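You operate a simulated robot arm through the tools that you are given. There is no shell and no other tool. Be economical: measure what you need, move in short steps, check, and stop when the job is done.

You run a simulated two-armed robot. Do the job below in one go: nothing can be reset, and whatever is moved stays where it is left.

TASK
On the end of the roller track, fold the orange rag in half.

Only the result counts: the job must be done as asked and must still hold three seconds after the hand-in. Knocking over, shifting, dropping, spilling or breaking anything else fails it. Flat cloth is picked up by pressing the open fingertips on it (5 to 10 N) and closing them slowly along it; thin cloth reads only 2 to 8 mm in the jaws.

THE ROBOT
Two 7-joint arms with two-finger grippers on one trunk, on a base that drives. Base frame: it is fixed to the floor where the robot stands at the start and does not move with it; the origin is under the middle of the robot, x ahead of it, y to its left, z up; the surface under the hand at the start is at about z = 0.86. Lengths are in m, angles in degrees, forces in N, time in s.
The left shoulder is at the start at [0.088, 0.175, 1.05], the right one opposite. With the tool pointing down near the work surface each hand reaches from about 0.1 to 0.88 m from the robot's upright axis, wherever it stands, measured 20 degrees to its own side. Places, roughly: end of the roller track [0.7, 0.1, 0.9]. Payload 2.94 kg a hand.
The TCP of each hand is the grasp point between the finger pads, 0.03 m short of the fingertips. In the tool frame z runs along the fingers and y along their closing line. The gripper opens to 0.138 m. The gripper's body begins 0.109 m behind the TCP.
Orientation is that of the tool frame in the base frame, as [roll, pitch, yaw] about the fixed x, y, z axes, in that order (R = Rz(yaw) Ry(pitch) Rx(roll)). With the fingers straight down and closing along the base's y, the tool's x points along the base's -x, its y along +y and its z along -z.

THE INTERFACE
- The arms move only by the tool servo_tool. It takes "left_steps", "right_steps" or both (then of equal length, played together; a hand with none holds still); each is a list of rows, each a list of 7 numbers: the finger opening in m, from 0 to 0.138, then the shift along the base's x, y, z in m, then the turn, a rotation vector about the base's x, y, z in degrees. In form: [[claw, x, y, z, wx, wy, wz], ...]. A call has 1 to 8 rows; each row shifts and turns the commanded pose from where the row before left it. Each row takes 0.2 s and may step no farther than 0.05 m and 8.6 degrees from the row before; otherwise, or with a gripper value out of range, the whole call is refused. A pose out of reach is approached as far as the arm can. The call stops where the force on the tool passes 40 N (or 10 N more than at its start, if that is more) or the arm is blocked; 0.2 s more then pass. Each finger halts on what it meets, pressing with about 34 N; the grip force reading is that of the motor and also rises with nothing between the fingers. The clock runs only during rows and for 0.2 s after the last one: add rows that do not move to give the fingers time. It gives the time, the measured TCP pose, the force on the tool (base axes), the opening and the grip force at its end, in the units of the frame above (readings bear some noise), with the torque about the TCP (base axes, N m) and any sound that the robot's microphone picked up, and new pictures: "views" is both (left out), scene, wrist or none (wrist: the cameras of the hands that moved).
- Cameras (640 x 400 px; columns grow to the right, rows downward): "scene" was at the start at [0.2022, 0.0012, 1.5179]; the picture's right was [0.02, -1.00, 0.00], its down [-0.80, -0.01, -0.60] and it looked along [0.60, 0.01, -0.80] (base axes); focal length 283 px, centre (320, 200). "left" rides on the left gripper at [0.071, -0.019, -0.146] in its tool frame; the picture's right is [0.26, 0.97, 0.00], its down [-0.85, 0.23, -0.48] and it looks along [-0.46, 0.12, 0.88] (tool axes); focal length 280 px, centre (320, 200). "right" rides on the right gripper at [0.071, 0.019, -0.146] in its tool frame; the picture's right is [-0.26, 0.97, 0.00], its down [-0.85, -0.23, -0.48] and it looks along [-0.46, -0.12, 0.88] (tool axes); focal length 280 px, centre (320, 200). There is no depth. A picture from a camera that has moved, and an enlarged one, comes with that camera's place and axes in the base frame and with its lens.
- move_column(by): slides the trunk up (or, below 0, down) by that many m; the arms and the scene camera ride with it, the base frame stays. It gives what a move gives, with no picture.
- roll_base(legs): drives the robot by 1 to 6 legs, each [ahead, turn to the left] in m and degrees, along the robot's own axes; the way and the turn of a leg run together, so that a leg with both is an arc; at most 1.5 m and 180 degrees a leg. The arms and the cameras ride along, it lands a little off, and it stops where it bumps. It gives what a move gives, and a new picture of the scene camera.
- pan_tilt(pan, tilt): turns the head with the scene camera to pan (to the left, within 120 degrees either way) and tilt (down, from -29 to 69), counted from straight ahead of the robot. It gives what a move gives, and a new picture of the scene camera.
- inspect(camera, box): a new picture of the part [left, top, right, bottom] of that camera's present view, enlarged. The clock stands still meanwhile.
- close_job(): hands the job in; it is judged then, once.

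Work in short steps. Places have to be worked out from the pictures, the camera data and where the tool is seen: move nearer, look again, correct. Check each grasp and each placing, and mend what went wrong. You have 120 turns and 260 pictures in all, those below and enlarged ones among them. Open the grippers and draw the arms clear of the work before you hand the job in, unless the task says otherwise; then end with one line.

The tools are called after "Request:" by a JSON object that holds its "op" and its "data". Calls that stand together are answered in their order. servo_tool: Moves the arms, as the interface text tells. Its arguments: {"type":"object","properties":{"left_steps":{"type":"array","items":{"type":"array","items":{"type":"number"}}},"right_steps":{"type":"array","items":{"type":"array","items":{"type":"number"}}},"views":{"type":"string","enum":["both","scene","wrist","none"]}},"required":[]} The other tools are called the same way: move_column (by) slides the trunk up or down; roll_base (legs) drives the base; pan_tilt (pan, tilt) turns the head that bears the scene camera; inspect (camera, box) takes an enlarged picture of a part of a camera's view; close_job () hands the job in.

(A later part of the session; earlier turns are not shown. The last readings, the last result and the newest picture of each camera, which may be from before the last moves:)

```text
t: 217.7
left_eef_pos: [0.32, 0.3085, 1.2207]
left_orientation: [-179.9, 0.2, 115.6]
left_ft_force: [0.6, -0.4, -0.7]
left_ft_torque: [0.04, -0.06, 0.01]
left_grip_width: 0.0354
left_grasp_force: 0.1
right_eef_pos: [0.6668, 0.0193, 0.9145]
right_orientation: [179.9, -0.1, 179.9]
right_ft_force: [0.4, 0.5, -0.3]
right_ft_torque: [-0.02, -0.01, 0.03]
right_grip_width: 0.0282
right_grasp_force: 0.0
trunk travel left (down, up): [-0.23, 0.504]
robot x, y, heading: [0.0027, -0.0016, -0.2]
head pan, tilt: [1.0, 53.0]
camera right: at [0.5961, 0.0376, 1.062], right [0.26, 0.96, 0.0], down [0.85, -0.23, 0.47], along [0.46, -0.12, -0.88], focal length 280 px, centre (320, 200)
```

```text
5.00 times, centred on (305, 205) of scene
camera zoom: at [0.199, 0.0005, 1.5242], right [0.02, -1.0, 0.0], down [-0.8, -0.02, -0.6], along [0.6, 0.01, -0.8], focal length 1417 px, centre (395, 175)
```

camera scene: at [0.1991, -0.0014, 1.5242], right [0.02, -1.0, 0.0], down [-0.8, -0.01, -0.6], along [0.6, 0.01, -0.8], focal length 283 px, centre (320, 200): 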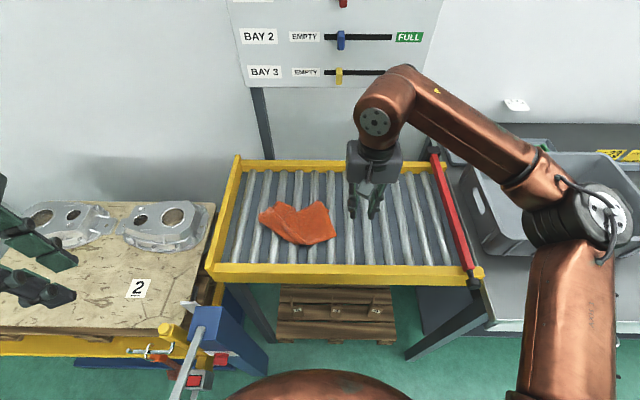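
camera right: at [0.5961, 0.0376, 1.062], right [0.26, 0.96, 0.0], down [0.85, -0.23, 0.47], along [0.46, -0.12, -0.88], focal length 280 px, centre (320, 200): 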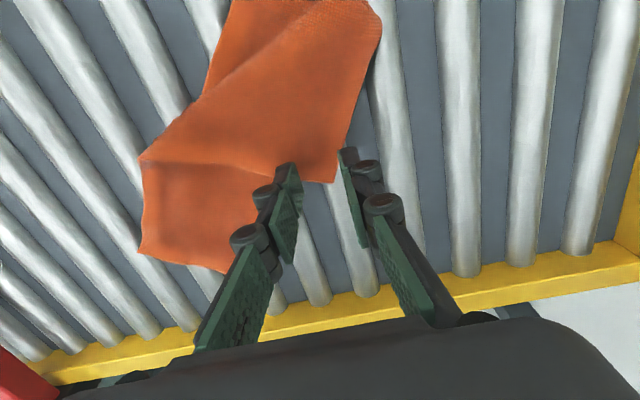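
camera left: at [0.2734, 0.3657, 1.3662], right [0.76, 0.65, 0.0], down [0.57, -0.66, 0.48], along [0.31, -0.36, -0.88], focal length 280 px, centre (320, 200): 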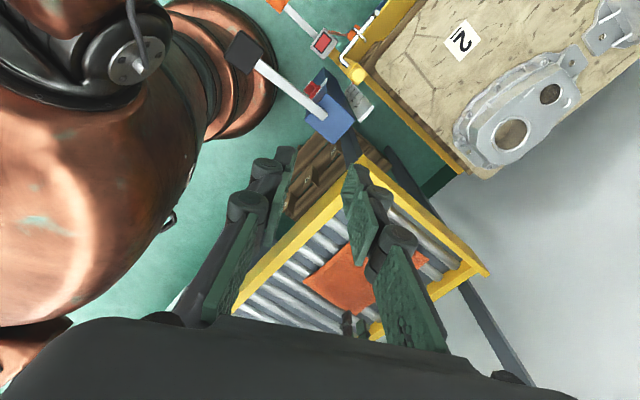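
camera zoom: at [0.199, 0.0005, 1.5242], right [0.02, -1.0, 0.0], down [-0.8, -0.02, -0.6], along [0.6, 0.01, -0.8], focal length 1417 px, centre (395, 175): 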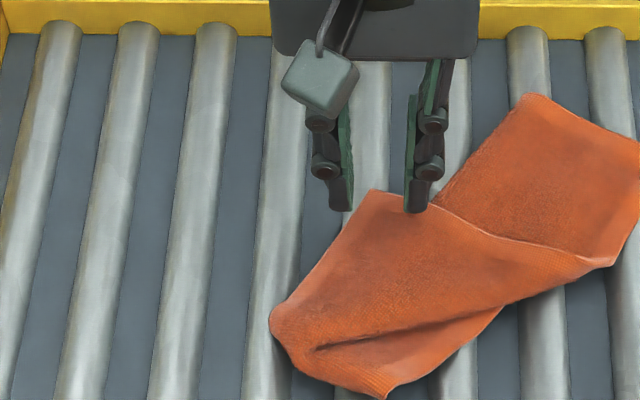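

W's tip is at (0.684, 0.025). I shift 6 mm right, press, close, carry it along the arc to S, release, back off and look.

Request:
{"op": "servo_tool", "data": {"right_steps": [[0.028, -0.002, -0.006, -0.009, 0, 0, 0], [0.028, 0, 0, -0.007, 0, 0, 0], [0.028, 0, 0, -0.0045, 0, 0, 0], [0.023, 0, 0, 0, 0, 0, 0], [0.016, 0, 0, 0, 0, 0, 0], [0.01, 0, 0, 0, 0, 0, 0], [0.003, 0, 0, 0, 0, 0, 0], [0, 0, 0, 0, 0, 0, 0]], "views": "none"}}

Request:
{"op": "servo_tool", "data": {"right_steps": [[0, -0.0059, 0, 0.03, 0, -5, 0], [0, -0.014, 0, 0.025, 0, -5, 0], [0, -0.0187, 0, 0.015, 0, -5, 0], [0, -0.021, 0, 0.005, 0, -5, 0], [0, -0.021, 0, -0.005, 0, -5, 0], [0, -0.0176, 0, -0.017, 0, -5, 0], [0, -0.0129, 0, -0.024, 0, -5, 0], [0, -0.0059, 0, -0.024, 0, -5, 0]], "views": "none"}}

Request:
{"op": "servo_tool", "data": {"right_steps": [[0, 0, 0, 0, 0, 0, 0], [0.012, 0, 0, 0, 0, 0, 0], [0.026, 0, 0, 0, 0, 0, 0], [0.026, -0.006, 0, 0.008, 0, 0, 0], [0.026, -0.02, 0, 0.027, 0, 0, 0], [0.026, -0.015, -0.01, 0.035, 0, 0, 0], [0.026, 0, -0.04, 0.025, 0, 0, 0], [0.026, 0, -0.045, 0.01, 0, 0, 0]], "views": "none"}}

Request:
{"op": "servo_tool", "data": {"right_steps": [[0.026, -0.01, -0.045, 0, 0, 0, 0], [0.026, -0.01, -0.045, 0, 0, 0, 0], [0.026, -0.01, -0.045, 0, 0, 0, 0], [0.026, 0, 0, 0, 0, 0, 0]], "views": "scene"}}

Request:
{"op": "inspect", "data": {"camera": "scene", "box": [260, 165, 360, 250]}}

```text
t: 219.5
left_eef_pos: [0.3215, 0.3079, 1.2197]
left_orientation: [-179.9, 0.2, 115.6]
left_ft_force: [0.3, -0.4, -0.2]
left_ft_torque: [0.01, -0.01, 0.0]
left_grip_width: 0.0352
left_grasp_force: 0.1
right_eef_pos: [0.6636, 0.0107, 0.8945]
right_orientation: [179.9, -0.1, 180.0]
right_ft_force: [-0.4, -0.8, 1.5]
right_ft_torque: [-0.05, 0.02, 0.0]
right_grip_width: 0.0
right_grasp_force: 25.1
trunk travel left (down, up): [-0.23, 0.504]
robot x, y, heading: [-0.0002, 0.0004, 0.3]
head pan, tilt: [1.0, 53.0]
```

```text
t: 221.3
left_eef_pos: [0.3213, 0.3088, 1.2194]
left_orientation: [-179.9, 0.2, 115.5]
left_ft_force: [-0.8, 0.2, -0.1]
left_ft_torque: [0.0, 0.04, 0.0]
left_grip_width: 0.0353
left_grasp_force: 0.1
right_eef_pos: [0.5472, 0.0132, 0.8993]
right_orientation: [179.8, 40.0, 179.9]
right_ft_force: [0.4, -0.3, 0.5]
right_ft_torque: [0.0, -0.02, -0.02]
right_grip_width: 0.0001
right_grasp_force: 28.6
trunk travel left (down, up): [-0.23, 0.504]
robot x, y, heading: [0.0049, -0.0026, 0.2]
head pan, tilt: [1.0, 53.0]
```

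```text
t: 223.1
left_eef_pos: [0.3216, 0.3074, 1.2207]
left_orientation: [-179.9, 0.1, 115.6]
left_ft_force: [0.5, -0.3, -0.2]
left_ft_torque: [0.03, -0.03, -0.05]
left_grip_width: 0.0352
left_grasp_force: 0.0
right_eef_pos: [0.5045, -0.0842, 1.0072]
right_orientation: [179.8, 39.9, 179.9]
right_ft_force: [0.3, -0.4, 0.6]
right_ft_torque: [0.06, 0.02, 0.05]
right_grip_width: 0.0258
right_grasp_force: 0.1
trunk travel left (down, up): [-0.23, 0.504]
robot x, y, heading: [0.0002, 0.0035, 0.4]
head pan, tilt: [1.0, 53.0]
```

```text
t: 224.1
left_eef_pos: [0.3213, 0.3107, 1.2193]
left_orientation: [-179.8, 0.4, 115.8]
left_ft_force: [0.9, 0.9, -0.4]
left_ft_torque: [-0.06, 0.02, 0.0]
left_grip_width: 0.0351
left_grasp_force: 0.0
right_eef_pos: [0.4738, -0.2176, 1.0067]
right_orientation: [-180.0, 39.9, -179.9]
right_ft_force: [0.1, 0.4, -0.4]
right_ft_torque: [-0.05, 0.02, -0.06]
right_grip_width: 0.0258
right_grasp_force: 0.0
trunk travel left (down, up): [-0.23, 0.504]
robot x, y, heading: [0.0032, 0.0015, 0.1]
head pan, tilt: [1.0, 53.0]
camera scene: at [0.2004, 0.0022, 1.5239], right [0.02, -1.0, 0.0], down [-0.8, -0.02, -0.6], along [0.6, 0.01, -0.8], focal length 283 px, centre (320, 200)
```

scene: 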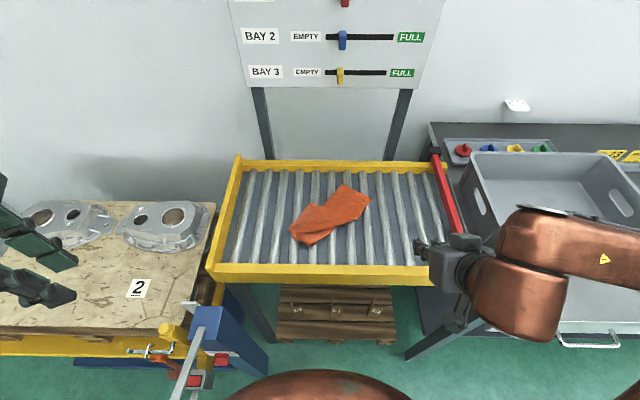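

```text
4.71 times, centred on (310, 208) of scene
camera zoom: at [0.2004, 0.0022, 1.5239], right [0.02, -1.0, 0.0], down [-0.8, -0.02, -0.6], along [0.6, 0.01, -0.8], focal length 1333 px, centre (367, 165)
```

zoom: 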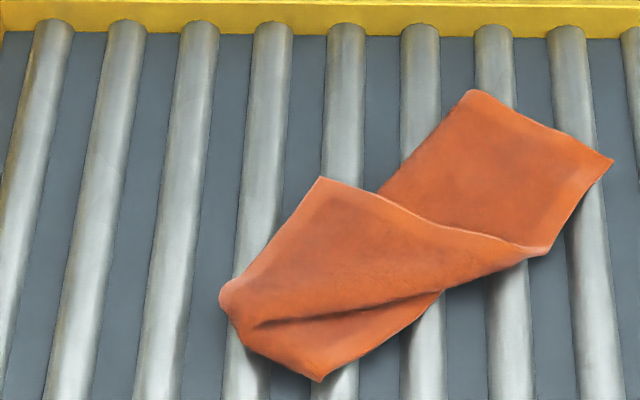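

The grip missed (too light, off the roller). W is now at about (0.682, 0.037), right over roller 5. I redo it with a firmer press at (0.664, 0.027), then carry W to S (0.545, 0.034), release and look.

Request:
{"op": "servo_tool", "data": {"right_steps": [[0.03, 0.0238, 0.0305, 0.01, 0, 5, 0], [0.03, 0.0238, 0.0305, 0.01, 0, 5, 0], [0.03, 0.0238, 0.0305, 0, 0, 5, 0], [0.03, 0.0238, 0.0305, 0, 0, 5, 0], [0.03, 0.0238, 0.0305, 0, 0, 5, 0], [0.03, 0.0238, 0.0305, 0, 0, 5, 0], [0.03, 0.0238, 0.0305, 0, 0, 5, 0], [0.03, 0.0238, 0.0305, 0, 0, 5, 0]], "views": "none"}}

Request:
{"op": "servo_tool", "data": {"right_steps": [[0.03, 0, 0, -0.045, 0, 0, 0], [0.03, 0, 0, -0.045, 0, 0, 0], [0.03, 0, 0, -0.03, 0, 0, 0], [0.03, 0, 0, -0.01, 0, 0, 0], [0.03, 0, 0, -0.0055, 0, 0, 0], [0.03, 0, 0, 0, 0, 0, 0]], "views": "none"}}

Request:
{"op": "servo_tool", "data": {"right_steps": [[0.025, 0, 0, 0, 0, 0, 0], [0.02, 0, 0, 0, 0, 0, 0], [0.015, 0, 0, 0, 0, 0, 0], [0.01, 0, 0, 0, 0, 0, 0], [0.005, 0, 0, 0, 0, 0, 0], [0, 0, 0, 0, 0, 0, 0], [0, 0, 0, 0, 0, 0, 0]], "views": "none"}}

Request:
{"op": "servo_tool", "data": {"right_steps": [[0, -0.006, 0, 0.03, 0, -5, 0], [0, -0.0145, 0, 0.025, 0, -5, 0], [0, -0.019, 0, 0.015, 0, -5, 0], [0, -0.0215, 0, 0.005, 0, -5, 0], [0, -0.0215, 0, -0.005, 0, -5, 0], [0, -0.018, 0, -0.017, 0, -5, 0], [0, -0.0135, 0, -0.024, 0, -5, 0], [0, -0.006, 0, -0.023, 0, -5, 0]], "views": "wrist"}}

Request:
{"op": "servo_tool", "data": {"right_steps": [[0, 0, 0, 0, 0, 0, 0], [0.012, 0, 0, 0, 0, 0, 0], [0.026, 0, 0, 0, 0, 0, 0], [0.026, -0.006, 0, 0.008, 0, 0, 0], [0.026, -0.02, 0, 0.027, 0, 0, 0], [0.026, -0.015, -0.01, 0.035, 0, 0, 0], [0.026, 0, -0.04, 0.025, 0, 0, 0], [0.026, 0, -0.045, 0.01, 0, 0, 0]], "views": "none"}}

Request:
{"op": "servo_tool", "data": {"right_steps": [[0.026, -0.01, -0.045, 0, 0, 0, 0], [0.026, -0.01, -0.045, 0, 0, 0, 0], [0.026, -0.01, -0.045, 0, 0, 0, 0], [0.026, 0, 0, 0, 0, 0, 0]], "views": "none"}}

Request:
{"op": "inspect", "data": {"camera": "scene", "box": [260, 165, 360, 250]}}

```text
t: 225.9
left_eef_pos: [0.3214, 0.3108, 1.22]
left_orientation: [-179.8, 0.3, 115.7]
left_ft_force: [0.7, 0.7, -0.1]
left_ft_torque: [-0.07, -0.01, 0.02]
left_grip_width: 0.0352
left_grasp_force: 0.0
right_eef_pos: [0.6674, 0.0275, 1.0253]
right_orientation: [-179.8, -0.2, -180.0]
right_ft_force: [-0.6, 0.7, 0.8]
right_ft_torque: [-0.02, 0.01, -0.03]
right_grip_width: 0.0302
right_grasp_force: 0.1
trunk travel left (down, up): [-0.23, 0.504]
robot x, y, heading: [0.0001, -0.0002, 0.2]
head pan, tilt: [1.0, 53.0]
```

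```text
t: 227.3
left_eef_pos: [0.3208, 0.3073, 1.2221]
left_orientation: [-179.9, 0.2, 115.6]
left_ft_force: [0.0, 0.3, 0.0]
left_ft_torque: [-0.01, 0.0, -0.01]
left_grip_width: 0.0349
left_grasp_force: 0.2
right_eef_pos: [0.6656, 0.025, 0.8937]
right_orientation: [179.9, 0.1, 179.9]
right_ft_force: [0.8, -5.2, 28.3]
right_ft_torque: [-0.71, 0.2, 0.05]
right_grip_width: 0.032
right_grasp_force: 3.2
trunk travel left (down, up): [-0.23, 0.504]
robot x, y, heading: [0.0017, 0.0016, 0.1]
head pan, tilt: [1.0, 53.0]
```

```text
t: 228.9
left_eef_pos: [0.3206, 0.3092, 1.2207]
left_orientation: [-180.0, 0.3, 115.5]
left_ft_force: [-0.4, 0.6, 0.3]
left_ft_torque: [-0.01, 0.02, 0.01]
left_grip_width: 0.0352
left_grasp_force: 0.1
right_eef_pos: [0.6656, 0.0276, 0.8922]
right_orientation: [179.9, 0.0, 179.8]
right_ft_force: [-0.9, 2.5, 28.1]
right_ft_torque: [-0.18, 0.19, -0.06]
right_grip_width: 0.0035
right_grasp_force: 32.4
trunk travel left (down, up): [-0.23, 0.504]
robot x, y, heading: [0.0016, -0.0042, -0.0]
head pan, tilt: [1.0, 53.0]
```

```text
t: 230.7
left_eef_pos: [0.3192, 0.3097, 1.2203]
left_orientation: [-179.9, 0.2, 115.6]
left_ft_force: [0.3, -0.3, 0.0]
left_ft_torque: [0.01, -0.02, -0.01]
left_grip_width: 0.0351
left_grasp_force: 0.1
right_eef_pos: [0.5465, 0.0258, 0.8975]
right_orientation: [179.8, 40.1, 179.8]
right_ft_force: [0.3, 1.5, 5.3]
right_ft_torque: [0.07, -0.07, 0.03]
right_grip_width: 0.0043
right_grasp_force: 36.9
trunk travel left (down, up): [-0.23, 0.504]
robot x, y, heading: [-0.0005, -0.0013, 0.2]
head pan, tilt: [1.0, 53.0]
camera right: at [0.3986, 0.0455, 0.9643], right [0.2, 0.96, 0.17], down [0.34, -0.23, 0.91], along [0.92, -0.12, -0.38], focal length 280 px, centre (320, 200)
```

right: 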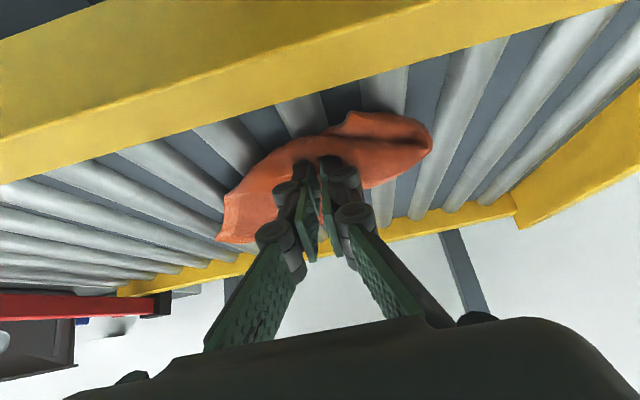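

```text
t: 232.5
left_eef_pos: [0.3212, 0.3072, 1.2197]
left_orientation: [-179.9, 0.0, 115.6]
left_ft_force: [0.5, 0.5, 0.5]
left_ft_torque: [0.03, -0.01, -0.03]
left_grip_width: 0.0352
left_grasp_force: 0.0
right_eef_pos: [0.5059, -0.0716, 1.0019]
right_orientation: [179.8, 39.9, 180.0]
right_ft_force: [0.0, -0.3, 0.4]
right_ft_torque: [0.02, 0.01, 0.04]
right_grip_width: 0.0257
right_grasp_force: 0.0
trunk travel left (down, up): [-0.23, 0.504]
robot x, y, heading: [0.0012, -0.0045, 0.1]
head pan, tilt: [1.0, 53.0]
```

```text
t: 233.5
left_eef_pos: [0.3224, 0.3102, 1.2184]
left_orientation: [-179.8, 0.4, 115.5]
left_ft_force: [-0.1, 0.6, -0.5]
left_ft_torque: [-0.04, 0.05, -0.03]
left_grip_width: 0.0355
left_grasp_force: 0.0
right_eef_pos: [0.4748, -0.2007, 1.0024]
right_orientation: [180.0, 39.9, -179.9]
right_ft_force: [-0.7, 0.6, 0.5]
right_ft_torque: [-0.05, 0.01, -0.08]
right_grip_width: 0.0259
right_grasp_force: 0.1
trunk travel left (down, up): [-0.23, 0.504]
robot x, y, heading: [0.0035, -0.004, 0.1]
head pan, tilt: [1.0, 53.0]
```

```text
4.71 times, centred on (310, 208) of scene
camera zoom: at [0.2002, 0.0022, 1.5239], right [0.02, -1.0, 0.0], down [-0.8, -0.02, -0.6], along [0.6, 0.01, -0.8], focal length 1333 px, centre (367, 165)
```

zoom: 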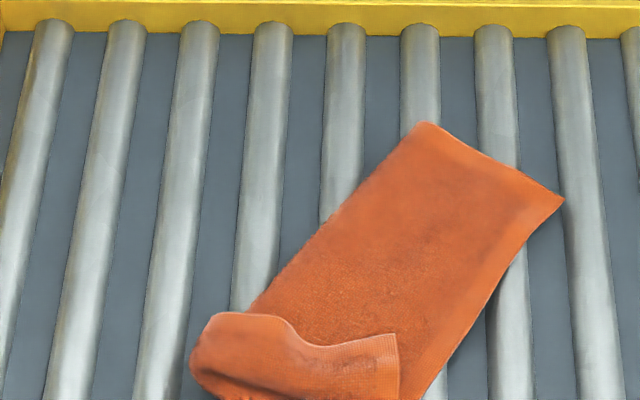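

Very close to a clean half-fold: only the near-left end shows a small strip turned back. I look at that end.

Request:
{"op": "inspect", "data": {"camera": "scene", "box": [265, 185, 345, 260]}}

```text
5.33 times, centred on (305, 222) of scene
camera zoom: at [0.2002, 0.0022, 1.5239], right [0.02, -1.0, 0.0], down [-0.8, -0.02, -0.6], along [0.6, 0.01, -0.8], focal length 1511 px, centre (400, 80)
```

zoom: 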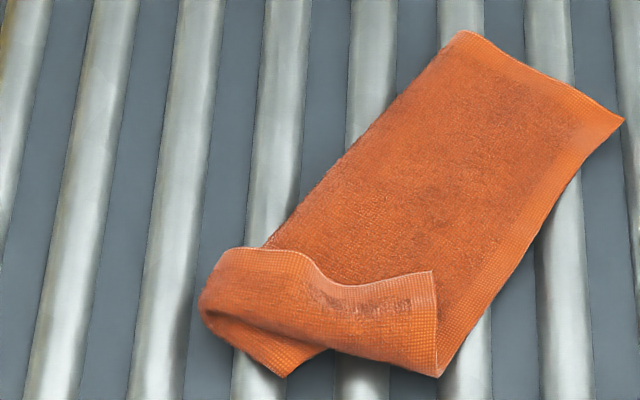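

The short end (about 5 cm) of the top ply is turned back, and there's no room before the near rail to turn it out. I first pinch the far end of the folded rag and drag the whole rag about 6 cm away (+x, −y).

Request:
{"op": "servo_tool", "data": {"right_steps": [[0.03, 0.0262, 0.0173, 0.01, 0, 5, 0], [0.03, 0.0262, 0.0173, 0.01, 0, 5, 0], [0.03, 0.0262, 0.0173, 0, 0, 5, 0], [0.03, 0.0262, 0.0173, 0, 0, 5, 0], [0.03, 0.0262, 0.0173, 0, 0, 5, 0], [0.03, 0.0262, 0.0173, 0, 0, 5, 0], [0.03, 0.0262, 0.0173, 0, 0, 5, 0], [0.03, 0.0262, 0.0173, 0, 0, 5, 0]], "views": "none"}}

Request:
{"op": "servo_tool", "data": {"right_steps": [[0.03, 0, 0, -0.045, 0, 0, 0], [0.03, 0, 0, -0.045, 0, 0, 0], [0.03, 0, 0, -0.03, 0, 0, 0], [0.03, 0, 0, -0.008, 0, 0, 0], [0.03, 0, 0, -0.004, 0, 0, 0]], "views": "none"}}

Request:
{"op": "servo_tool", "data": {"right_steps": [[0.024, 0, 0, 0, 0, 0, 0], [0.018, 0, 0, 0, 0, 0, 0], [0.012, 0, 0, 0, 0, 0, 0], [0.006, 0, 0, 0, 0, 0, 0], [0, 0, 0, 0, 0, 0, 0], [0, 0, 0, 0, 0, 0, 0]], "views": "none"}}

Request:
{"op": "servo_tool", "data": {"right_steps": [[0, 0.008, -0.006, 0.004, 0, 0, 0], [0, 0.01, -0.008, 0.002, 0, 0, 0], [0, 0.01, -0.008, 0, 0, 0, 0], [0, 0.01, -0.008, 0, 0, 0, 0], [0, 0.01, -0.008, 0, 0, 0, 0], [0, 0.006, -0.004, 0, 0, 0, 0], [0, 0, 0, -0.005, 0, 0, 0]], "views": "none"}}

Request:
{"op": "servo_tool", "data": {"right_steps": [[0.014, 0, 0, 0, 0, 0, 0], [0.028, 0, 0, 0, 0, 0, 0], [0.028, 0, 0, 0.04, 0, 0, 0], [0.028, 0, -0.02, 0.04, 0, 0, 0], [0.028, -0.01, -0.045, 0.01, 0, 0, 0], [0.028, -0.02, -0.045, 0, 0, 0, 0]], "views": "none"}}

Request:
{"op": "inspect", "data": {"camera": "scene", "box": [265, 165, 365, 250]}}

```text
t: 235.3
left_eef_pos: [0.322, 0.3108, 1.2193]
left_orientation: [-179.9, 0.2, 115.6]
left_ft_force: [0.2, 0.3, -0.7]
left_ft_torque: [-0.02, 0.04, 0.02]
left_grip_width: 0.0349
left_grasp_force: 0.0
right_eef_pos: [0.6843, -0.0629, 1.0195]
right_orientation: [-180.0, -0.2, 179.8]
right_ft_force: [0.8, -0.2, -0.7]
right_ft_torque: [0.01, 0.02, 0.0]
right_grip_width: 0.03
right_grasp_force: 0.1
trunk travel left (down, up): [-0.23, 0.504]
robot x, y, heading: [0.0018, -0.0039, 0.1]
head pan, tilt: [1.0, 53.0]
```

```text
t: 236.5
left_eef_pos: [0.3206, 0.3086, 1.2209]
left_orientation: [-179.9, 0.2, 115.6]
left_ft_force: [-0.3, -0.2, 0.1]
left_ft_torque: [0.01, -0.01, 0.0]
left_grip_width: 0.0353
left_grasp_force: 0.0
right_eef_pos: [0.6851, -0.064, 0.8925]
right_orientation: [179.7, 0.2, 180.0]
right_ft_force: [1.7, 2.1, 20.1]
right_ft_torque: [0.36, -0.05, -0.03]
right_grip_width: 0.0305
right_grasp_force: 0.3
trunk travel left (down, up): [-0.23, 0.504]
robot x, y, heading: [0.0016, -0.0036, 0.6]
head pan, tilt: [1.0, 53.0]
```

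```text
t: 237.9
left_eef_pos: [0.3206, 0.3089, 1.2206]
left_orientation: [-179.9, 0.2, 115.6]
left_ft_force: [-0.5, 0.0, 0.0]
left_ft_torque: [0.04, 0.01, -0.02]
left_grip_width: 0.035
left_grasp_force: 0.1
right_eef_pos: [0.6833, -0.066, 0.8926]
right_orientation: [179.9, 0.2, 180.0]
right_ft_force: [1.1, -0.7, 28.6]
right_ft_torque: [0.21, 0.04, -0.03]
right_grip_width: 0.0038
right_grasp_force: 32.9
trunk travel left (down, up): [-0.23, 0.504]
robot x, y, heading: [0.0009, -0.0039, -0.0]
head pan, tilt: [1.0, 53.0]
```

```text
t: 239.5
left_eef_pos: [0.3199, 0.3088, 1.2212]
left_orientation: [-179.9, 0.3, 115.6]
left_ft_force: [0.4, -0.2, 0.2]
left_ft_torque: [0.02, 0.03, 0.02]
left_grip_width: 0.0348
left_grasp_force: 0.1
right_eef_pos: [0.7381, -0.1063, 0.8918]
right_orientation: [179.8, 0.1, -179.9]
right_ft_force: [1.8, 0.7, 11.3]
right_ft_torque: [0.09, 0.0, -0.05]
right_grip_width: 0.0036
right_grasp_force: 32.5
trunk travel left (down, up): [-0.23, 0.504]
robot x, y, heading: [0.0034, -0.0017, 0.1]
head pan, tilt: [1.0, 53.0]
```

```text
t: 240.9
left_eef_pos: [0.3192, 0.3072, 1.22]
left_orientation: [-180.0, 0.2, 115.6]
left_ft_force: [0.2, 0.0, 0.2]
left_ft_torque: [0.01, 0.0, 0.02]
left_grip_width: 0.035
left_grasp_force: 0.1
right_eef_pos: [0.705, -0.2192, 0.9824]
right_orientation: [180.0, -0.1, 180.0]
right_ft_force: [0.6, 0.2, -0.3]
right_ft_torque: [0.03, -0.01, 0.01]
right_grip_width: 0.0278
right_grasp_force: 0.0
trunk travel left (down, up): [-0.23, 0.504]
robot x, y, heading: [0.0011, -0.0003, 0.1]
head pan, tilt: [1.0, 53.0]
```

```text
4.71 times, centred on (315, 208) of scene
camera zoom: at [0.1986, -0.0012, 1.5243], right [0.02, -1.0, 0.0], down [-0.8, -0.02, -0.6], along [0.6, 0.01, -0.8], focal length 1333 px, centre (344, 165)
```

zoom: 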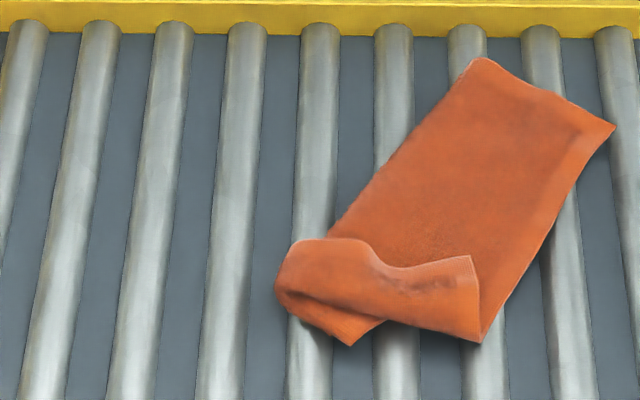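

The folded rag moved as a block. Now I pinch the turned-back corner W (0.622, −0.068) inside its ply at (0.607, −0.058), flip it outward to about (0.523, −0.036), release and look.

Request:
{"op": "servo_tool", "data": {"right_steps": [[0.028, -0.0196, 0.0322, 0, 0, 0, 0], [0.028, -0.0196, 0.0322, 0, 0, 0, 0], [0.028, -0.0196, 0.0322, 0, 0, 0, 0], [0.028, -0.0196, 0.0322, 0, 0, 0, 0], [0.028, -0.0196, 0.0322, 0, 0, 0, 0], [0.028, 0, 0, -0.04, 0, 0, 0], [0.028, 0, 0, -0.03, 0, 0, 0], [0.028, 0, 0, 0, 0, 0, 0]], "views": "none"}}

Request:
{"op": "servo_tool", "data": {"right_steps": [[0.028, 0, 0, -0.01, 0, 0, 0], [0.028, 0, 0, -0.006, 0, 0, 0], [0.028, 0, 0, -0.0035, 0, 0, 0], [0.022, 0, 0, 0, 0, 0, 0], [0.016, 0, 0, 0, 0, 0, 0], [0.01, 0, 0, 0, 0, 0, 0], [0.004, 0, 0, 0, 0, 0, 0], [0, 0, 0, 0, 0, 0, 0]], "views": "none"}}

Request:
{"op": "servo_tool", "data": {"right_steps": [[0, -0.0026, 0.0008, 0.025, -1.55, -4.75, 0], [0, -0.0085, 0.0028, 0.022, -1.55, -4.75, 0], [0, -0.0145, 0.0048, 0.012, -1.55, -4.75, 0], [0, -0.017, 0.0056, 0.003, -1.55, -4.75, 0], [0, -0.017, 0.0056, -0.008, -1.55, -4.75, 0], [0, -0.0128, 0.0042, -0.016, -1.55, -4.75, 0], [0, -0.0085, 0.0028, -0.019, -1.55, -4.75, 0], [0, -0.0042, 0.0014, -0.014, -1.55, -4.75, 0]], "views": "none"}}

Request:
{"op": "servo_tool", "data": {"right_steps": [[0, 0, 0, 0, 0, 0, 0], [0.012, 0, 0, 0, 0, 0, 0], [0.024, 0, 0, 0, 0, 0, 0], [0.024, -0.006, 0.002, 0.008, 0, 0, 0], [0.024, -0.02, 0, 0.03, 0, 0, 0], [0.024, -0.015, -0.02, 0.035, 0, 0, 0], [0.024, 0, -0.045, 0.01, 0, 0, 0], [0.024, 0, -0.045, 0, 0, 0, 0]], "views": "none"}}

Request:
{"op": "servo_tool", "data": {"right_steps": [[0.024, -0.01, -0.045, 0, 0, 0, 0], [0.024, -0.01, -0.045, 0, 0, 0, 0], [0.024, 0, 0, 0, 0, 0, 0]], "views": "none"}}

Request:
{"op": "inspect", "data": {"camera": "scene", "box": [265, 170, 365, 255]}}

```text
t: 242.7
left_eef_pos: [0.3215, 0.3082, 1.2199]
left_orientation: [-179.9, 0.1, 115.7]
left_ft_force: [-0.2, -0.2, -0.4]
left_ft_torque: [0.0, -0.02, 0.0]
left_grip_width: 0.0348
left_grasp_force: 0.1
right_eef_pos: [0.6097, -0.0569, 0.9082]
right_orientation: [179.9, 0.0, 179.9]
right_ft_force: [-1.0, 1.0, 0.4]
right_ft_torque: [0.02, -0.01, -0.02]
right_grip_width: 0.0277
right_grasp_force: 0.0
trunk travel left (down, up): [-0.23, 0.504]
robot x, y, heading: [-0.0011, -0.0014, 0.3]
head pan, tilt: [1.0, 53.0]
```

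```text
t: 244.5
left_eef_pos: [0.3189, 0.3096, 1.2192]
left_orientation: [180.0, 0.2, 115.6]
left_ft_force: [0.5, -0.1, 0.3]
left_ft_torque: [-0.01, 0.02, 0.03]
left_grip_width: 0.0351
left_grasp_force: 0.1
right_eef_pos: [0.6093, -0.0562, 0.8918]
right_orientation: [180.0, 0.1, -180.0]
right_ft_force: [0.5, 2.0, 32.3]
right_ft_torque: [0.31, -0.04, 0.01]
right_grip_width: 0.0029
right_grasp_force: 31.8
trunk travel left (down, up): [-0.23, 0.504]
robot x, y, heading: [0.0022, -0.0035, 0.1]
head pan, tilt: [1.0, 53.0]
```

```text
t: 246.3
left_eef_pos: [0.3216, 0.3094, 1.2201]
left_orientation: [-179.9, 0.2, 115.6]
left_ft_force: [0.0, 0.5, 0.1]
left_ft_torque: [-0.03, 0.04, 0.01]
left_grip_width: 0.0351
left_grasp_force: 0.0
right_eef_pos: [0.526, -0.028, 0.8963]
right_orientation: [-165.5, 37.8, -175.1]
right_ft_force: [-1.2, 1.3, 2.1]
right_ft_torque: [-0.1, 0.1, -0.16]
right_grip_width: 0.0001
right_grasp_force: 26.7
trunk travel left (down, up): [-0.23, 0.504]
robot x, y, heading: [0.0041, -0.0019, 0.2]
head pan, tilt: [1.0, 53.0]
```

```text
t: 248.1
left_eef_pos: [0.32, 0.3065, 1.2202]
left_orientation: [-179.9, 0.1, 115.6]
left_ft_force: [0.4, 0.2, 0.2]
left_ft_torque: [0.01, -0.02, 0.03]
left_grip_width: 0.0348
left_grasp_force: 0.1
right_eef_pos: [0.4829, -0.1398, 0.9798]
right_orientation: [-165.6, 37.6, -175.1]
right_ft_force: [0.2, -0.3, -0.3]
right_ft_torque: [0.01, 0.01, 0.04]
right_grip_width: 0.0237
right_grasp_force: 0.1
trunk travel left (down, up): [-0.23, 0.504]
robot x, y, heading: [0.0038, -0.002, 0.1]
head pan, tilt: [1.0, 53.0]
```

```text
t: 248.9
left_eef_pos: [0.323, 0.309, 1.2205]
left_orientation: [-180.0, 0.2, 115.6]
left_ft_force: [-0.2, 0.7, 0.2]
left_ft_torque: [0.01, 0.0, 0.01]
left_grip_width: 0.0351
left_grasp_force: 0.1
right_eef_pos: [0.4628, -0.2273, 0.9802]
right_orientation: [-165.6, 37.5, -175.0]
right_ft_force: [-0.6, 0.2, -0.1]
right_ft_torque: [0.04, 0.02, 0.03]
right_grip_width: 0.0241
right_grasp_force: 0.0
trunk travel left (down, up): [-0.23, 0.504]
robot x, y, heading: [-0.0052, -0.0023, 0.1]
head pan, tilt: [1.0, 53.0]
```

```text
4.71 times, centred on (315, 212) of scene
camera zoom: at [0.1998, 0.0004, 1.524], right [0.02, -1.0, 0.0], down [-0.8, -0.02, -0.6], along [0.6, 0.01, -0.8], focal length 1333 px, centre (344, 141)
```

zoom: 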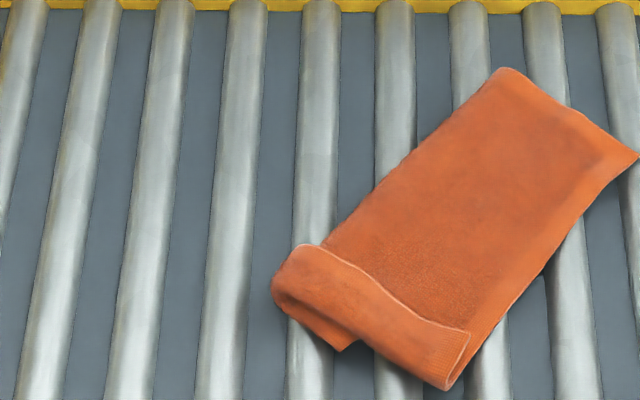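

Better: the turned-back strip is now only about 3 cm wide. Sweeping the hem outward worked before, so I set the open fingertips behind the strip's hem and sweep it off over the crease.

Request:
{"op": "servo_tool", "data": {"right_steps": [[0.05, 0.0174, 0.0251, 0.005, 1.55, 4.75, 0], [0.06, 0.0174, 0.0251, 0.005, 1.55, 4.75, 0], [0.07, 0.0174, 0.0251, 0, 1.55, 4.75, 0], [0.07, 0.0174, 0.0251, 0, 1.55, 4.75, 0], [0.07, 0.0174, 0.0251, 0, 1.55, 4.75, 0], [0.07, 0.0174, 0.0251, 0, 1.55, 4.75, 0], [0.07, 0.0174, 0.0251, 0, 1.55, 4.75, 0], [0.07, 0.0174, 0.0251, 0, 1.55, 4.75, 0]], "views": "none"}}

Request:
{"op": "servo_tool", "data": {"right_steps": [[0.07, 0, 0, 0, 0, 0, -8.25], [0.07, 0, 0, -0.01, 0, 0, -8.25], [0.07, 0, 0, -0.025, 0, 0, -8.25], [0.07, 0, 0, -0.025, 0, 0, -8.25], [0.07, 0, 0, -0.02, 0, 0, 0], [0.07, 0, 0, -0.008, 0, 0, 0], [0.07, 0, 0, 0, 0, 0, 0]], "views": "wrist"}}

Request:
{"op": "inspect", "data": {"camera": "scene", "box": [265, 170, 365, 255]}}

```text
t: 250.7
left_eef_pos: [0.3235, 0.3105, 1.2191]
left_orientation: [-179.8, 0.2, 115.6]
left_ft_force: [-0.2, -0.1, 0.3]
left_ft_torque: [-0.03, 0.03, 0.02]
left_grip_width: 0.0351
left_grasp_force: 0.2
right_eef_pos: [0.6038, -0.0241, 0.9875]
right_orientation: [-180.0, -0.1, 179.9]
right_ft_force: [-0.2, -0.4, 0.0]
right_ft_torque: [-0.01, 0.01, 0.0]
right_grip_width: 0.0701
right_grasp_force: 0.2
trunk travel left (down, up): [-0.23, 0.504]
robot x, y, heading: [0.0024, 0.003, 0.1]
head pan, tilt: [1.0, 53.0]
```

```text
t: 252.3
left_eef_pos: [0.321, 0.309, 1.2203]
left_orientation: [-179.9, 0.1, 115.6]
left_ft_force: [-1.0, -0.2, 0.3]
left_ft_torque: [-0.03, 0.02, -0.01]
left_grip_width: 0.0351
left_grasp_force: 0.0
right_eef_pos: [0.6043, -0.0264, 0.9001]
right_orientation: [179.9, -0.1, 146.9]
right_ft_force: [1.2, 0.4, 0.4]
right_ft_torque: [-0.01, 0.01, 0.03]
right_grip_width: 0.0701
right_grasp_force: 0.0
trunk travel left (down, up): [-0.23, 0.504]
robot x, y, heading: [0.0023, -0.0048, 0.0]
head pan, tilt: [1.0, 53.0]
camera right: at [0.5539, 0.0283, 1.0476], right [0.75, 0.67, 0.0], down [0.59, -0.66, 0.47], along [0.32, -0.35, -0.88], focal length 280 px, centre (320, 200)
```

right: 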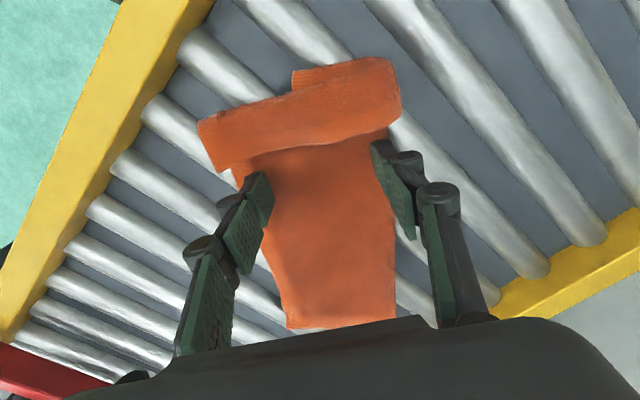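

```text
4.71 times, centred on (315, 212) of scene
camera zoom: at [0.1994, 0.0004, 1.5241], right [0.02, -1.0, 0.0], down [-0.8, -0.02, -0.6], along [0.6, 0.01, -0.8], focal length 1333 px, centre (344, 141)
```

zoom: 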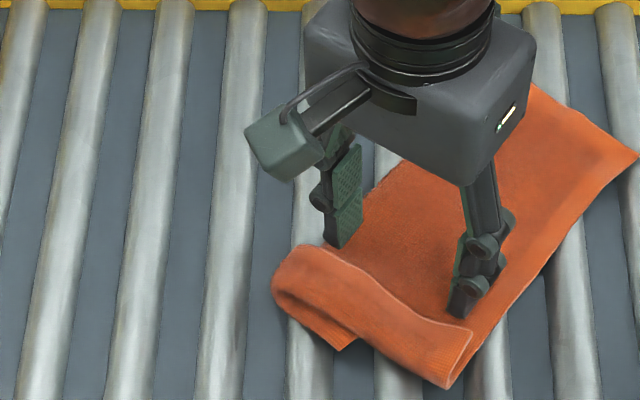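

The fingertips are set exactly behind the hem. I sweep outward about 6 cm, lift off, move aside and look.

Request:
{"op": "servo_tool", "data": {"right_steps": [[0.07, 0, 0, -0.002, 0, 0, 0], [0.07, -0.0084, 0.0054, 0, 0, 0, 0], [0.07, -0.0084, 0.0054, 0.001, 0, 0, 0], [0.07, -0.0084, 0.0054, 0.001, 0, 0, 0], [0.07, -0.0084, 0.0054, 0.001, 0, 0, 0], [0.07, -0.0084, 0.0054, 0, 0, 0, 0], [0.07, -0.0084, 0.0054, 0, 0, 0, 0], [0.07, -0.0042, 0.0027, 0, 0, 0, 0]], "views": "wrist"}}

Request:
{"op": "servo_tool", "data": {"right_steps": [[0.07, 0.003, -0.002, 0.015, 0, 0, 0], [0.07, 0, 0, 0.045, 0, 0, 0], [0.07, 0, -0.02, 0.045, 0, 0, 0], [0.07, 0, -0.045, 0.01, 0, 0, 0], [0.07, 0, -0.045, 0, 0, 0, 0], [0.07, 0, -0.045, 0, 0, 0, 0], [0.07, 0, -0.045, 0, 0, 0, 0], [0.07, 0, 0, 0, 0, 0, 0]], "views": "none"}}

Request:
{"op": "inspect", "data": {"camera": "scene", "box": [265, 170, 365, 255]}}

```text
t: 254.1
left_eef_pos: [0.322, 0.3095, 1.2207]
left_orientation: [180.0, 0.2, 115.6]
left_ft_force: [-0.7, -0.2, 0.1]
left_ft_torque: [0.02, 0.0, -0.01]
left_grip_width: 0.0354
left_grasp_force: 0.1
right_eef_pos: [0.548, 0.0094, 0.9015]
right_orientation: [-180.0, -0.1, 146.9]
right_ft_force: [-0.5, 0.3, -0.4]
right_ft_torque: [-0.01, 0.05, -0.02]
right_grip_width: 0.0699
right_grasp_force: 0.1
trunk travel left (down, up): [-0.23, 0.504]
robot x, y, heading: [-0.0014, -0.005, 0.1]
head pan, tilt: [1.0, 53.0]
camera right: at [0.4988, 0.0644, 1.0486], right [0.75, 0.67, 0.0], down [0.59, -0.66, 0.47], along [0.32, -0.35, -0.88], focal length 280 px, centre (320, 200)
```

right: 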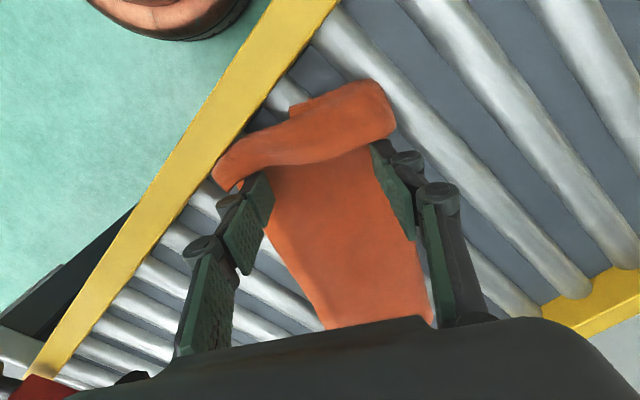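

```text
t: 255.9
left_eef_pos: [0.3218, 0.3106, 1.2193]
left_orientation: [-179.7, 0.3, 115.5]
left_ft_force: [-0.7, 0.8, -0.1]
left_ft_torque: [-0.04, 0.0, -0.03]
left_grip_width: 0.0352
left_grasp_force: 0.0
right_eef_pos: [0.5531, -0.1921, 1.0182]
right_orientation: [179.9, -0.2, 146.9]
right_ft_force: [0.8, -0.1, 0.2]
right_ft_torque: [-0.03, 0.01, 0.02]
right_grip_width: 0.0698
right_grasp_force: 0.1
trunk travel left (down, up): [-0.23, 0.504]
robot x, y, heading: [-0.0001, 0.0033, 0.1]
head pan, tilt: [1.0, 53.0]
```

```text
4.71 times, centred on (315, 212) of scene
camera zoom: at [0.1997, 0.0013, 1.524], right [0.02, -1.0, 0.0], down [-0.8, -0.02, -0.6], along [0.6, 0.01, -0.8], focal length 1333 px, centre (344, 141)
```

zoom: 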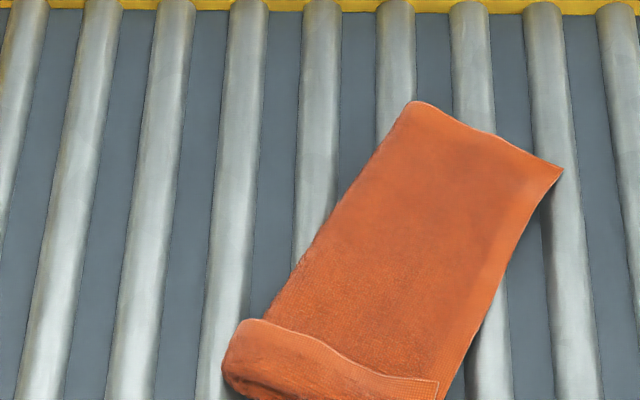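

The rag slid as a whole with the 3 cm strip still turned. I drag it back from the rail once more by the far end, to then peel the strip out with a proper pinch.

Request:
{"op": "servo_tool", "data": {"right_steps": [[0.05, 0.0335, 0.03, 0, 0, 0, 0], [0.03, 0.0335, 0.03, 0, 0, 0, 0], [0.03, 0.0335, 0.03, 0, 0, 0, 0], [0.03, 0.0335, 0.03, 0, 0, 0, 0], [0.03, 0, 0, -0.045, 0, 0, 0], [0.03, 0, 0, -0.045, 0, 0, 0], [0.03, 0, 0, -0.025, 0, 0, 0], [0.03, 0, 0, -0.0125, 0, 0, 0]], "views": "none"}}

Request:
{"op": "servo_tool", "data": {"right_steps": [[0.024, 0, 0, 0, 0, 0, 0], [0.018, 0, 0, 0, 0, 0, 0], [0.012, 0, 0, 0, 0, 0, 0], [0.006, 0, 0, 0, 0, 0, 0], [0, 0, 0, 0, 0, 0, 0], [0, 0, 0, 0, 0, 0, 0]], "views": "none"}}

Request:
{"op": "servo_tool", "data": {"right_steps": [[0, 0.008, -0.005, 0.004, 0, 0, 0], [0, 0.01, -0.0065, 0.002, 0, 0, 0], [0, 0.01, -0.0065, 0, 0, 0, 0], [0, 0.01, -0.0065, 0, 0, 0, 0], [0, 0.01, -0.0065, 0, 0, 0, 0], [0, 0.008, -0.005, 0, 0, 0, 0], [0, 0, 0, -0.005, 0, 0, 0]], "views": "none"}}

Request:
{"op": "servo_tool", "data": {"right_steps": [[0.014, 0, 0, 0, 0, 0, 0], [0.028, 0, 0, 0, 0, 0, 0], [0.028, 0, 0, 0.04, 0, 0, 0], [0.028, 0, -0.02, 0.04, 0, 0, 0], [0.028, -0.01, -0.045, 0.01, 0, 0, 0], [0.028, -0.02, -0.045, 0, 0, 0, 0]], "views": "none"}}

Request:
{"op": "inspect", "data": {"camera": "scene", "box": [270, 170, 360, 245]}}

```text
t: 257.7
left_eef_pos: [0.3196, 0.3095, 1.2223]
left_orientation: [-179.9, 0.4, 115.6]
left_ft_force: [0.1, 0.5, -0.3]
left_ft_torque: [-0.06, 0.0, -0.01]
left_grip_width: 0.0353
left_grasp_force: 0.0
right_eef_pos: [0.686, -0.0721, 0.8939]
right_orientation: [179.6, 0.1, 146.8]
right_ft_force: [2.5, -0.2, 19.2]
right_ft_torque: [0.13, -0.15, 0.0]
right_grip_width: 0.0304
right_grasp_force: 0.1
trunk travel left (down, up): [-0.23, 0.504]
robot x, y, heading: [0.0031, -0.0027, 0.3]
head pan, tilt: [1.0, 53.0]
```

```text
t: 259.1
left_eef_pos: [0.3185, 0.3098, 1.2205]
left_orientation: [179.9, 0.3, 115.6]
left_ft_force: [0.0, -0.3, 0.0]
left_ft_torque: [-0.01, 0.0, 0.01]
left_grip_width: 0.0351
left_grasp_force: 0.1
right_eef_pos: [0.6862, -0.0714, 0.8918]
right_orientation: [179.9, 0.1, 146.9]
right_ft_force: [1.4, 3.0, 29.2]
right_ft_torque: [0.25, -0.04, 0.04]
right_grip_width: 0.0065
right_grasp_force: 34.0
trunk travel left (down, up): [-0.23, 0.504]
robot x, y, heading: [0.0043, -0.0012, -0.0]
head pan, tilt: [1.0, 53.0]
```

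```text
t: 260.7
left_eef_pos: [0.3203, 0.3088, 1.2205]
left_orientation: [-179.9, 0.2, 115.7]
left_ft_force: [0.0, -0.5, 0.7]
left_ft_torque: [-0.01, 0.0, 0.0]
left_grip_width: 0.0351
left_grasp_force: 0.0
right_eef_pos: [0.7416, -0.1103, 0.8923]
right_orientation: [179.8, 0.0, 146.8]
right_ft_force: [0.7, -1.7, 11.4]
right_ft_torque: [-0.01, -0.01, 0.02]
right_grip_width: 0.0065
right_grasp_force: 34.1
trunk travel left (down, up): [-0.23, 0.504]
robot x, y, heading: [0.0001, -0.0023, 0.2]
head pan, tilt: [1.0, 53.0]
```

```text
t: 262.1
left_eef_pos: [0.3207, 0.307, 1.2208]
left_orientation: [-180.0, 0.1, 115.6]
left_ft_force: [0.2, -0.6, -0.1]
left_ft_torque: [0.04, -0.03, 0.02]
left_grip_width: 0.0351
left_grasp_force: 0.0
right_eef_pos: [0.7104, -0.22, 0.9811]
right_orientation: [179.9, -0.1, 147.1]
right_ft_force: [0.0, -0.1, -0.5]
right_ft_torque: [0.04, 0.0, -0.02]
right_grip_width: 0.0281
right_grasp_force: 0.1
trunk travel left (down, up): [-0.23, 0.504]
robot x, y, heading: [-0.0018, 0.0005, 0.2]
head pan, tilt: [1.0, 53.0]
```

```text
5.33 times, centred on (315, 208) of scene
camera zoom: at [0.1985, -0.0015, 1.5243], right [0.02, -1.0, 0.0], down [-0.8, -0.02, -0.6], along [0.6, 0.01, -0.8], focal length 1511 px, centre (347, 160)
```

zoom: 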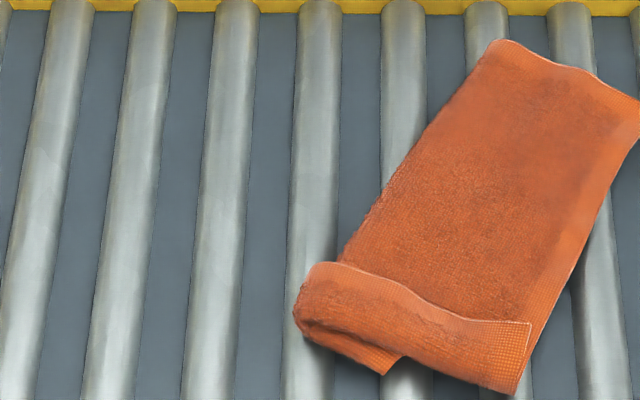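

The strip's hem now runs from W (0.587, −0.087) to (0.621, 0.019), crease about 3.5 cm outward. I pinch it mid-way over roller 6 at (0.590, −0.026), closing along the hem, lift and flip it out over the crease, release and look.

Request:
{"op": "servo_tool", "data": {"right_steps": [[0.028, -0.02, 0.0323, 0, 0, 0, 5], [0.028, -0.02, 0.0323, 0, 0, 0, 5], [0.028, -0.02, 0.0323, 0, 0, 0, 5], [0.028, -0.02, 0.0323, 0, 0, 0, 0], [0.028, -0.02, 0.0323, 0, 0, 0, 0], [0.028, -0.02, 0.0323, -0.01, 0, 0, 0], [0.028, 0, 0, -0.045, 0, 0, 0], [0.028, 0, 0, -0.018, 0, 0, 0]], "views": "none"}}

Request:
{"op": "servo_tool", "data": {"right_steps": [[0.028, 0, 0, -0.009, 0, 0, 0], [0.028, 0, 0, -0.006, 0, 0, 0], [0.023, 0, 0, 0, 0, 0, 0], [0.018, 0, 0, 0, 0, 0, 0], [0.012, 0, 0, 0, 0, 0, 0], [0.006, 0, 0, 0, 0, 0, 0], [0, 0, 0, 0, 0, 0, 0], [0, 0, 0, 0, 0, 0, 0]], "views": "none"}}

Request:
{"op": "servo_tool", "data": {"right_steps": [[0, -0.0015, 0.0003, 0.022, -1.65, -5.2, 0], [0, -0.006, 0.0013, 0.018, -1.65, -5.2, 0], [0, -0.0118, 0.0026, 0.008, -1.65, -5.2, 0], [0, -0.0148, 0.0032, 0, -1.65, -5.2, 0], [0, -0.0148, 0.0032, -0.006, -1.65, -5.2, 0], [0, -0.0118, 0.0026, -0.012, -1.65, -5.2, 0], [0, -0.0089, 0.0019, -0.016, -1.65, -5.2, 0], [0, -0.0044, 0.001, -0.012, -1.65, -5.2, 0]], "views": "wrist"}}

Request:
{"op": "servo_tool", "data": {"right_steps": [[0, 0, 0, 0, 0, 0, 0], [0.012, 0, 0, 0, 0, 0, 0], [0.024, 0, 0, 0, 0, 0, 0], [0.024, -0.006, 0.002, 0.007, 0, 0, 0], [0.024, -0.02, 0, 0.03, 0, 0, 0], [0.024, -0.015, -0.02, 0.035, 0, 0, 0], [0.024, 0, -0.045, 0.01, 0, 0, 0], [0.024, 0, -0.045, 0, 0, 0, 0]], "views": "none"}}

Request:
{"op": "servo_tool", "data": {"right_steps": [[0.024, -0.01, -0.045, 0, 0, 0, 0], [0.024, -0.01, -0.045, 0, 0, 0, 0], [0.024, 0, 0, 0, 0, 0, 0]], "views": "none"}}

Request:
{"op": "inspect", "data": {"camera": "scene", "box": [265, 170, 365, 255]}}

```text
t: 263.9
left_eef_pos: [0.3207, 0.3088, 1.2199]
left_orientation: [-179.9, 0.2, 115.6]
left_ft_force: [0.8, 0.1, 0.5]
left_ft_torque: [-0.05, 0.0, 0.02]
left_grip_width: 0.035
left_grasp_force: 0.1
right_eef_pos: [0.5926, -0.0239, 0.9069]
right_orientation: [179.9, -0.2, 161.9]
right_ft_force: [0.2, 0.2, 0.6]
right_ft_torque: [-0.03, -0.05, -0.01]
right_grip_width: 0.0278
right_grasp_force: 0.1
trunk travel left (down, up): [-0.23, 0.504]
robot x, y, heading: [0.0013, 0.0007, 0.1]
head pan, tilt: [1.0, 53.0]
```

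```text
t: 265.7
left_eef_pos: [0.3192, 0.3102, 1.2199]
left_orientation: [-180.0, 0.4, 115.6]
left_ft_force: [-0.5, 0.2, 0.1]
left_ft_torque: [0.02, 0.0, 0.0]
left_grip_width: 0.0353
left_grasp_force: 0.0
right_eef_pos: [0.5915, -0.0233, 0.8959]
right_orientation: [179.7, 0.2, 162.0]
right_ft_force: [2.3, 5.4, 37.1]
right_ft_torque: [0.35, -0.04, -0.06]
right_grip_width: 0.0072
right_grasp_force: 34.5
trunk travel left (down, up): [-0.23, 0.504]
robot x, y, heading: [0.0011, -0.001, 0.3]
head pan, tilt: [1.0, 53.0]
```

```text
t: 267.5
left_eef_pos: [0.32, 0.3092, 1.2213]
left_orientation: [180.0, 0.3, 115.7]
left_ft_force: [0.2, 0.4, 0.0]
left_ft_torque: [0.02, 0.0, 0.03]
left_grip_width: 0.035
left_grasp_force: 0.0
right_eef_pos: [0.5184, -0.0077, 0.8978]
right_orientation: [179.2, 44.1, 161.5]
right_ft_force: [2.9, -1.4, 16.6]
right_ft_torque: [-0.08, -0.22, -0.01]
right_grip_width: 0.0061
right_grasp_force: 34.1
trunk travel left (down, up): [-0.23, 0.504]
robot x, y, heading: [0.0003, -0.0041, 0.2]
head pan, tilt: [1.0, 53.0]
camera right: at [0.3796, 0.057, 0.9541], right [0.48, 0.86, 0.19], down [0.19, -0.31, 0.93], along [0.86, -0.41, -0.32], focal length 280 px, centre (320, 200)
```

right: 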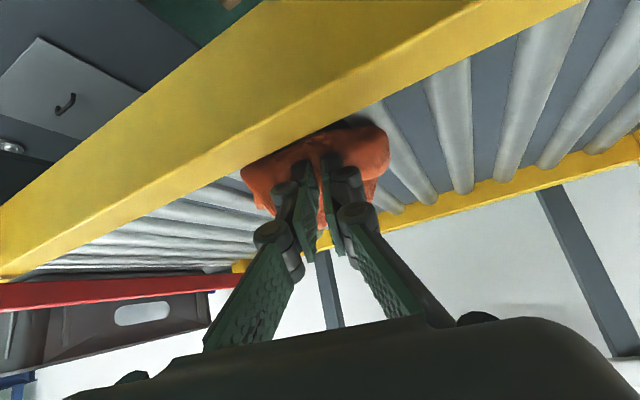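

```text
t: 269.3
left_eef_pos: [0.3213, 0.3075, 1.2199]
left_orientation: [-180.0, 0.1, 115.6]
left_ft_force: [-0.4, -0.2, 0.4]
left_ft_torque: [0.04, 0.0, 0.02]
left_grip_width: 0.0352
left_grasp_force: 0.0
right_eef_pos: [0.4759, -0.1167, 0.9753]
right_orientation: [179.5, 43.5, 161.8]
right_ft_force: [0.0, -1.0, 0.2]
right_ft_torque: [0.02, -0.02, 0.01]
right_grip_width: 0.024
right_grasp_force: 0.1
trunk travel left (down, up): [-0.23, 0.504]
robot x, y, heading: [0.0041, -0.0007, 0.2]
head pan, tilt: [1.0, 53.0]
```

```text
t: 270.1
left_eef_pos: [0.3216, 0.3092, 1.2204]
left_orientation: [-179.9, 0.2, 115.7]
left_ft_force: [-0.2, 1.1, 0.6]
left_ft_torque: [-0.06, -0.02, 0.02]
left_grip_width: 0.0349
left_grasp_force: 0.1
right_eef_pos: [0.4623, -0.2069, 0.9848]
right_orientation: [179.4, 43.4, 161.5]
right_ft_force: [-0.3, 0.1, 0.1]
right_ft_torque: [-0.02, 0.02, -0.02]
right_grip_width: 0.0238
right_grasp_force: 0.0
right hand out of reach, approached as far as the arm can: row 2
trunk travel left (down, up): [-0.23, 0.504]
robot x, y, heading: [0.002, -0.0047, 0.3]
head pan, tilt: [1.0, 53.0]
```

```text
4.71 times, centred on (315, 212) of scene
camera zoom: at [0.1987, 0.0011, 1.5242], right [0.02, -1.0, 0.0], down [-0.8, -0.02, -0.6], along [0.6, 0.01, -0.8], focal length 1333 px, centre (344, 141)
```

zoom: 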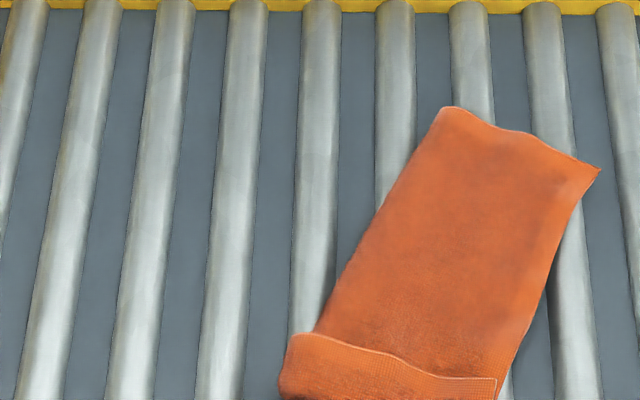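

Request:
{"op": "inspect", "data": {"camera": "scene", "box": [280, 195, 360, 265]}}

```text
5.71 times, centred on (320, 230) of scene
camera zoom: at [0.1987, 0.0011, 1.5242], right [0.02, -1.0, 0.0], down [-0.8, -0.02, -0.6], along [0.6, 0.01, -0.8], focal length 1619 px, centre (320, 29)
```

zoom: 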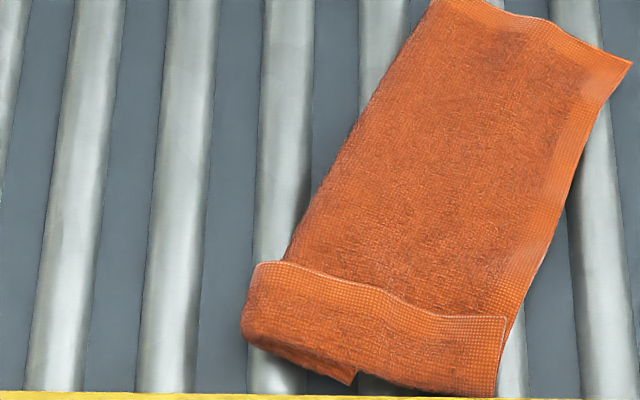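

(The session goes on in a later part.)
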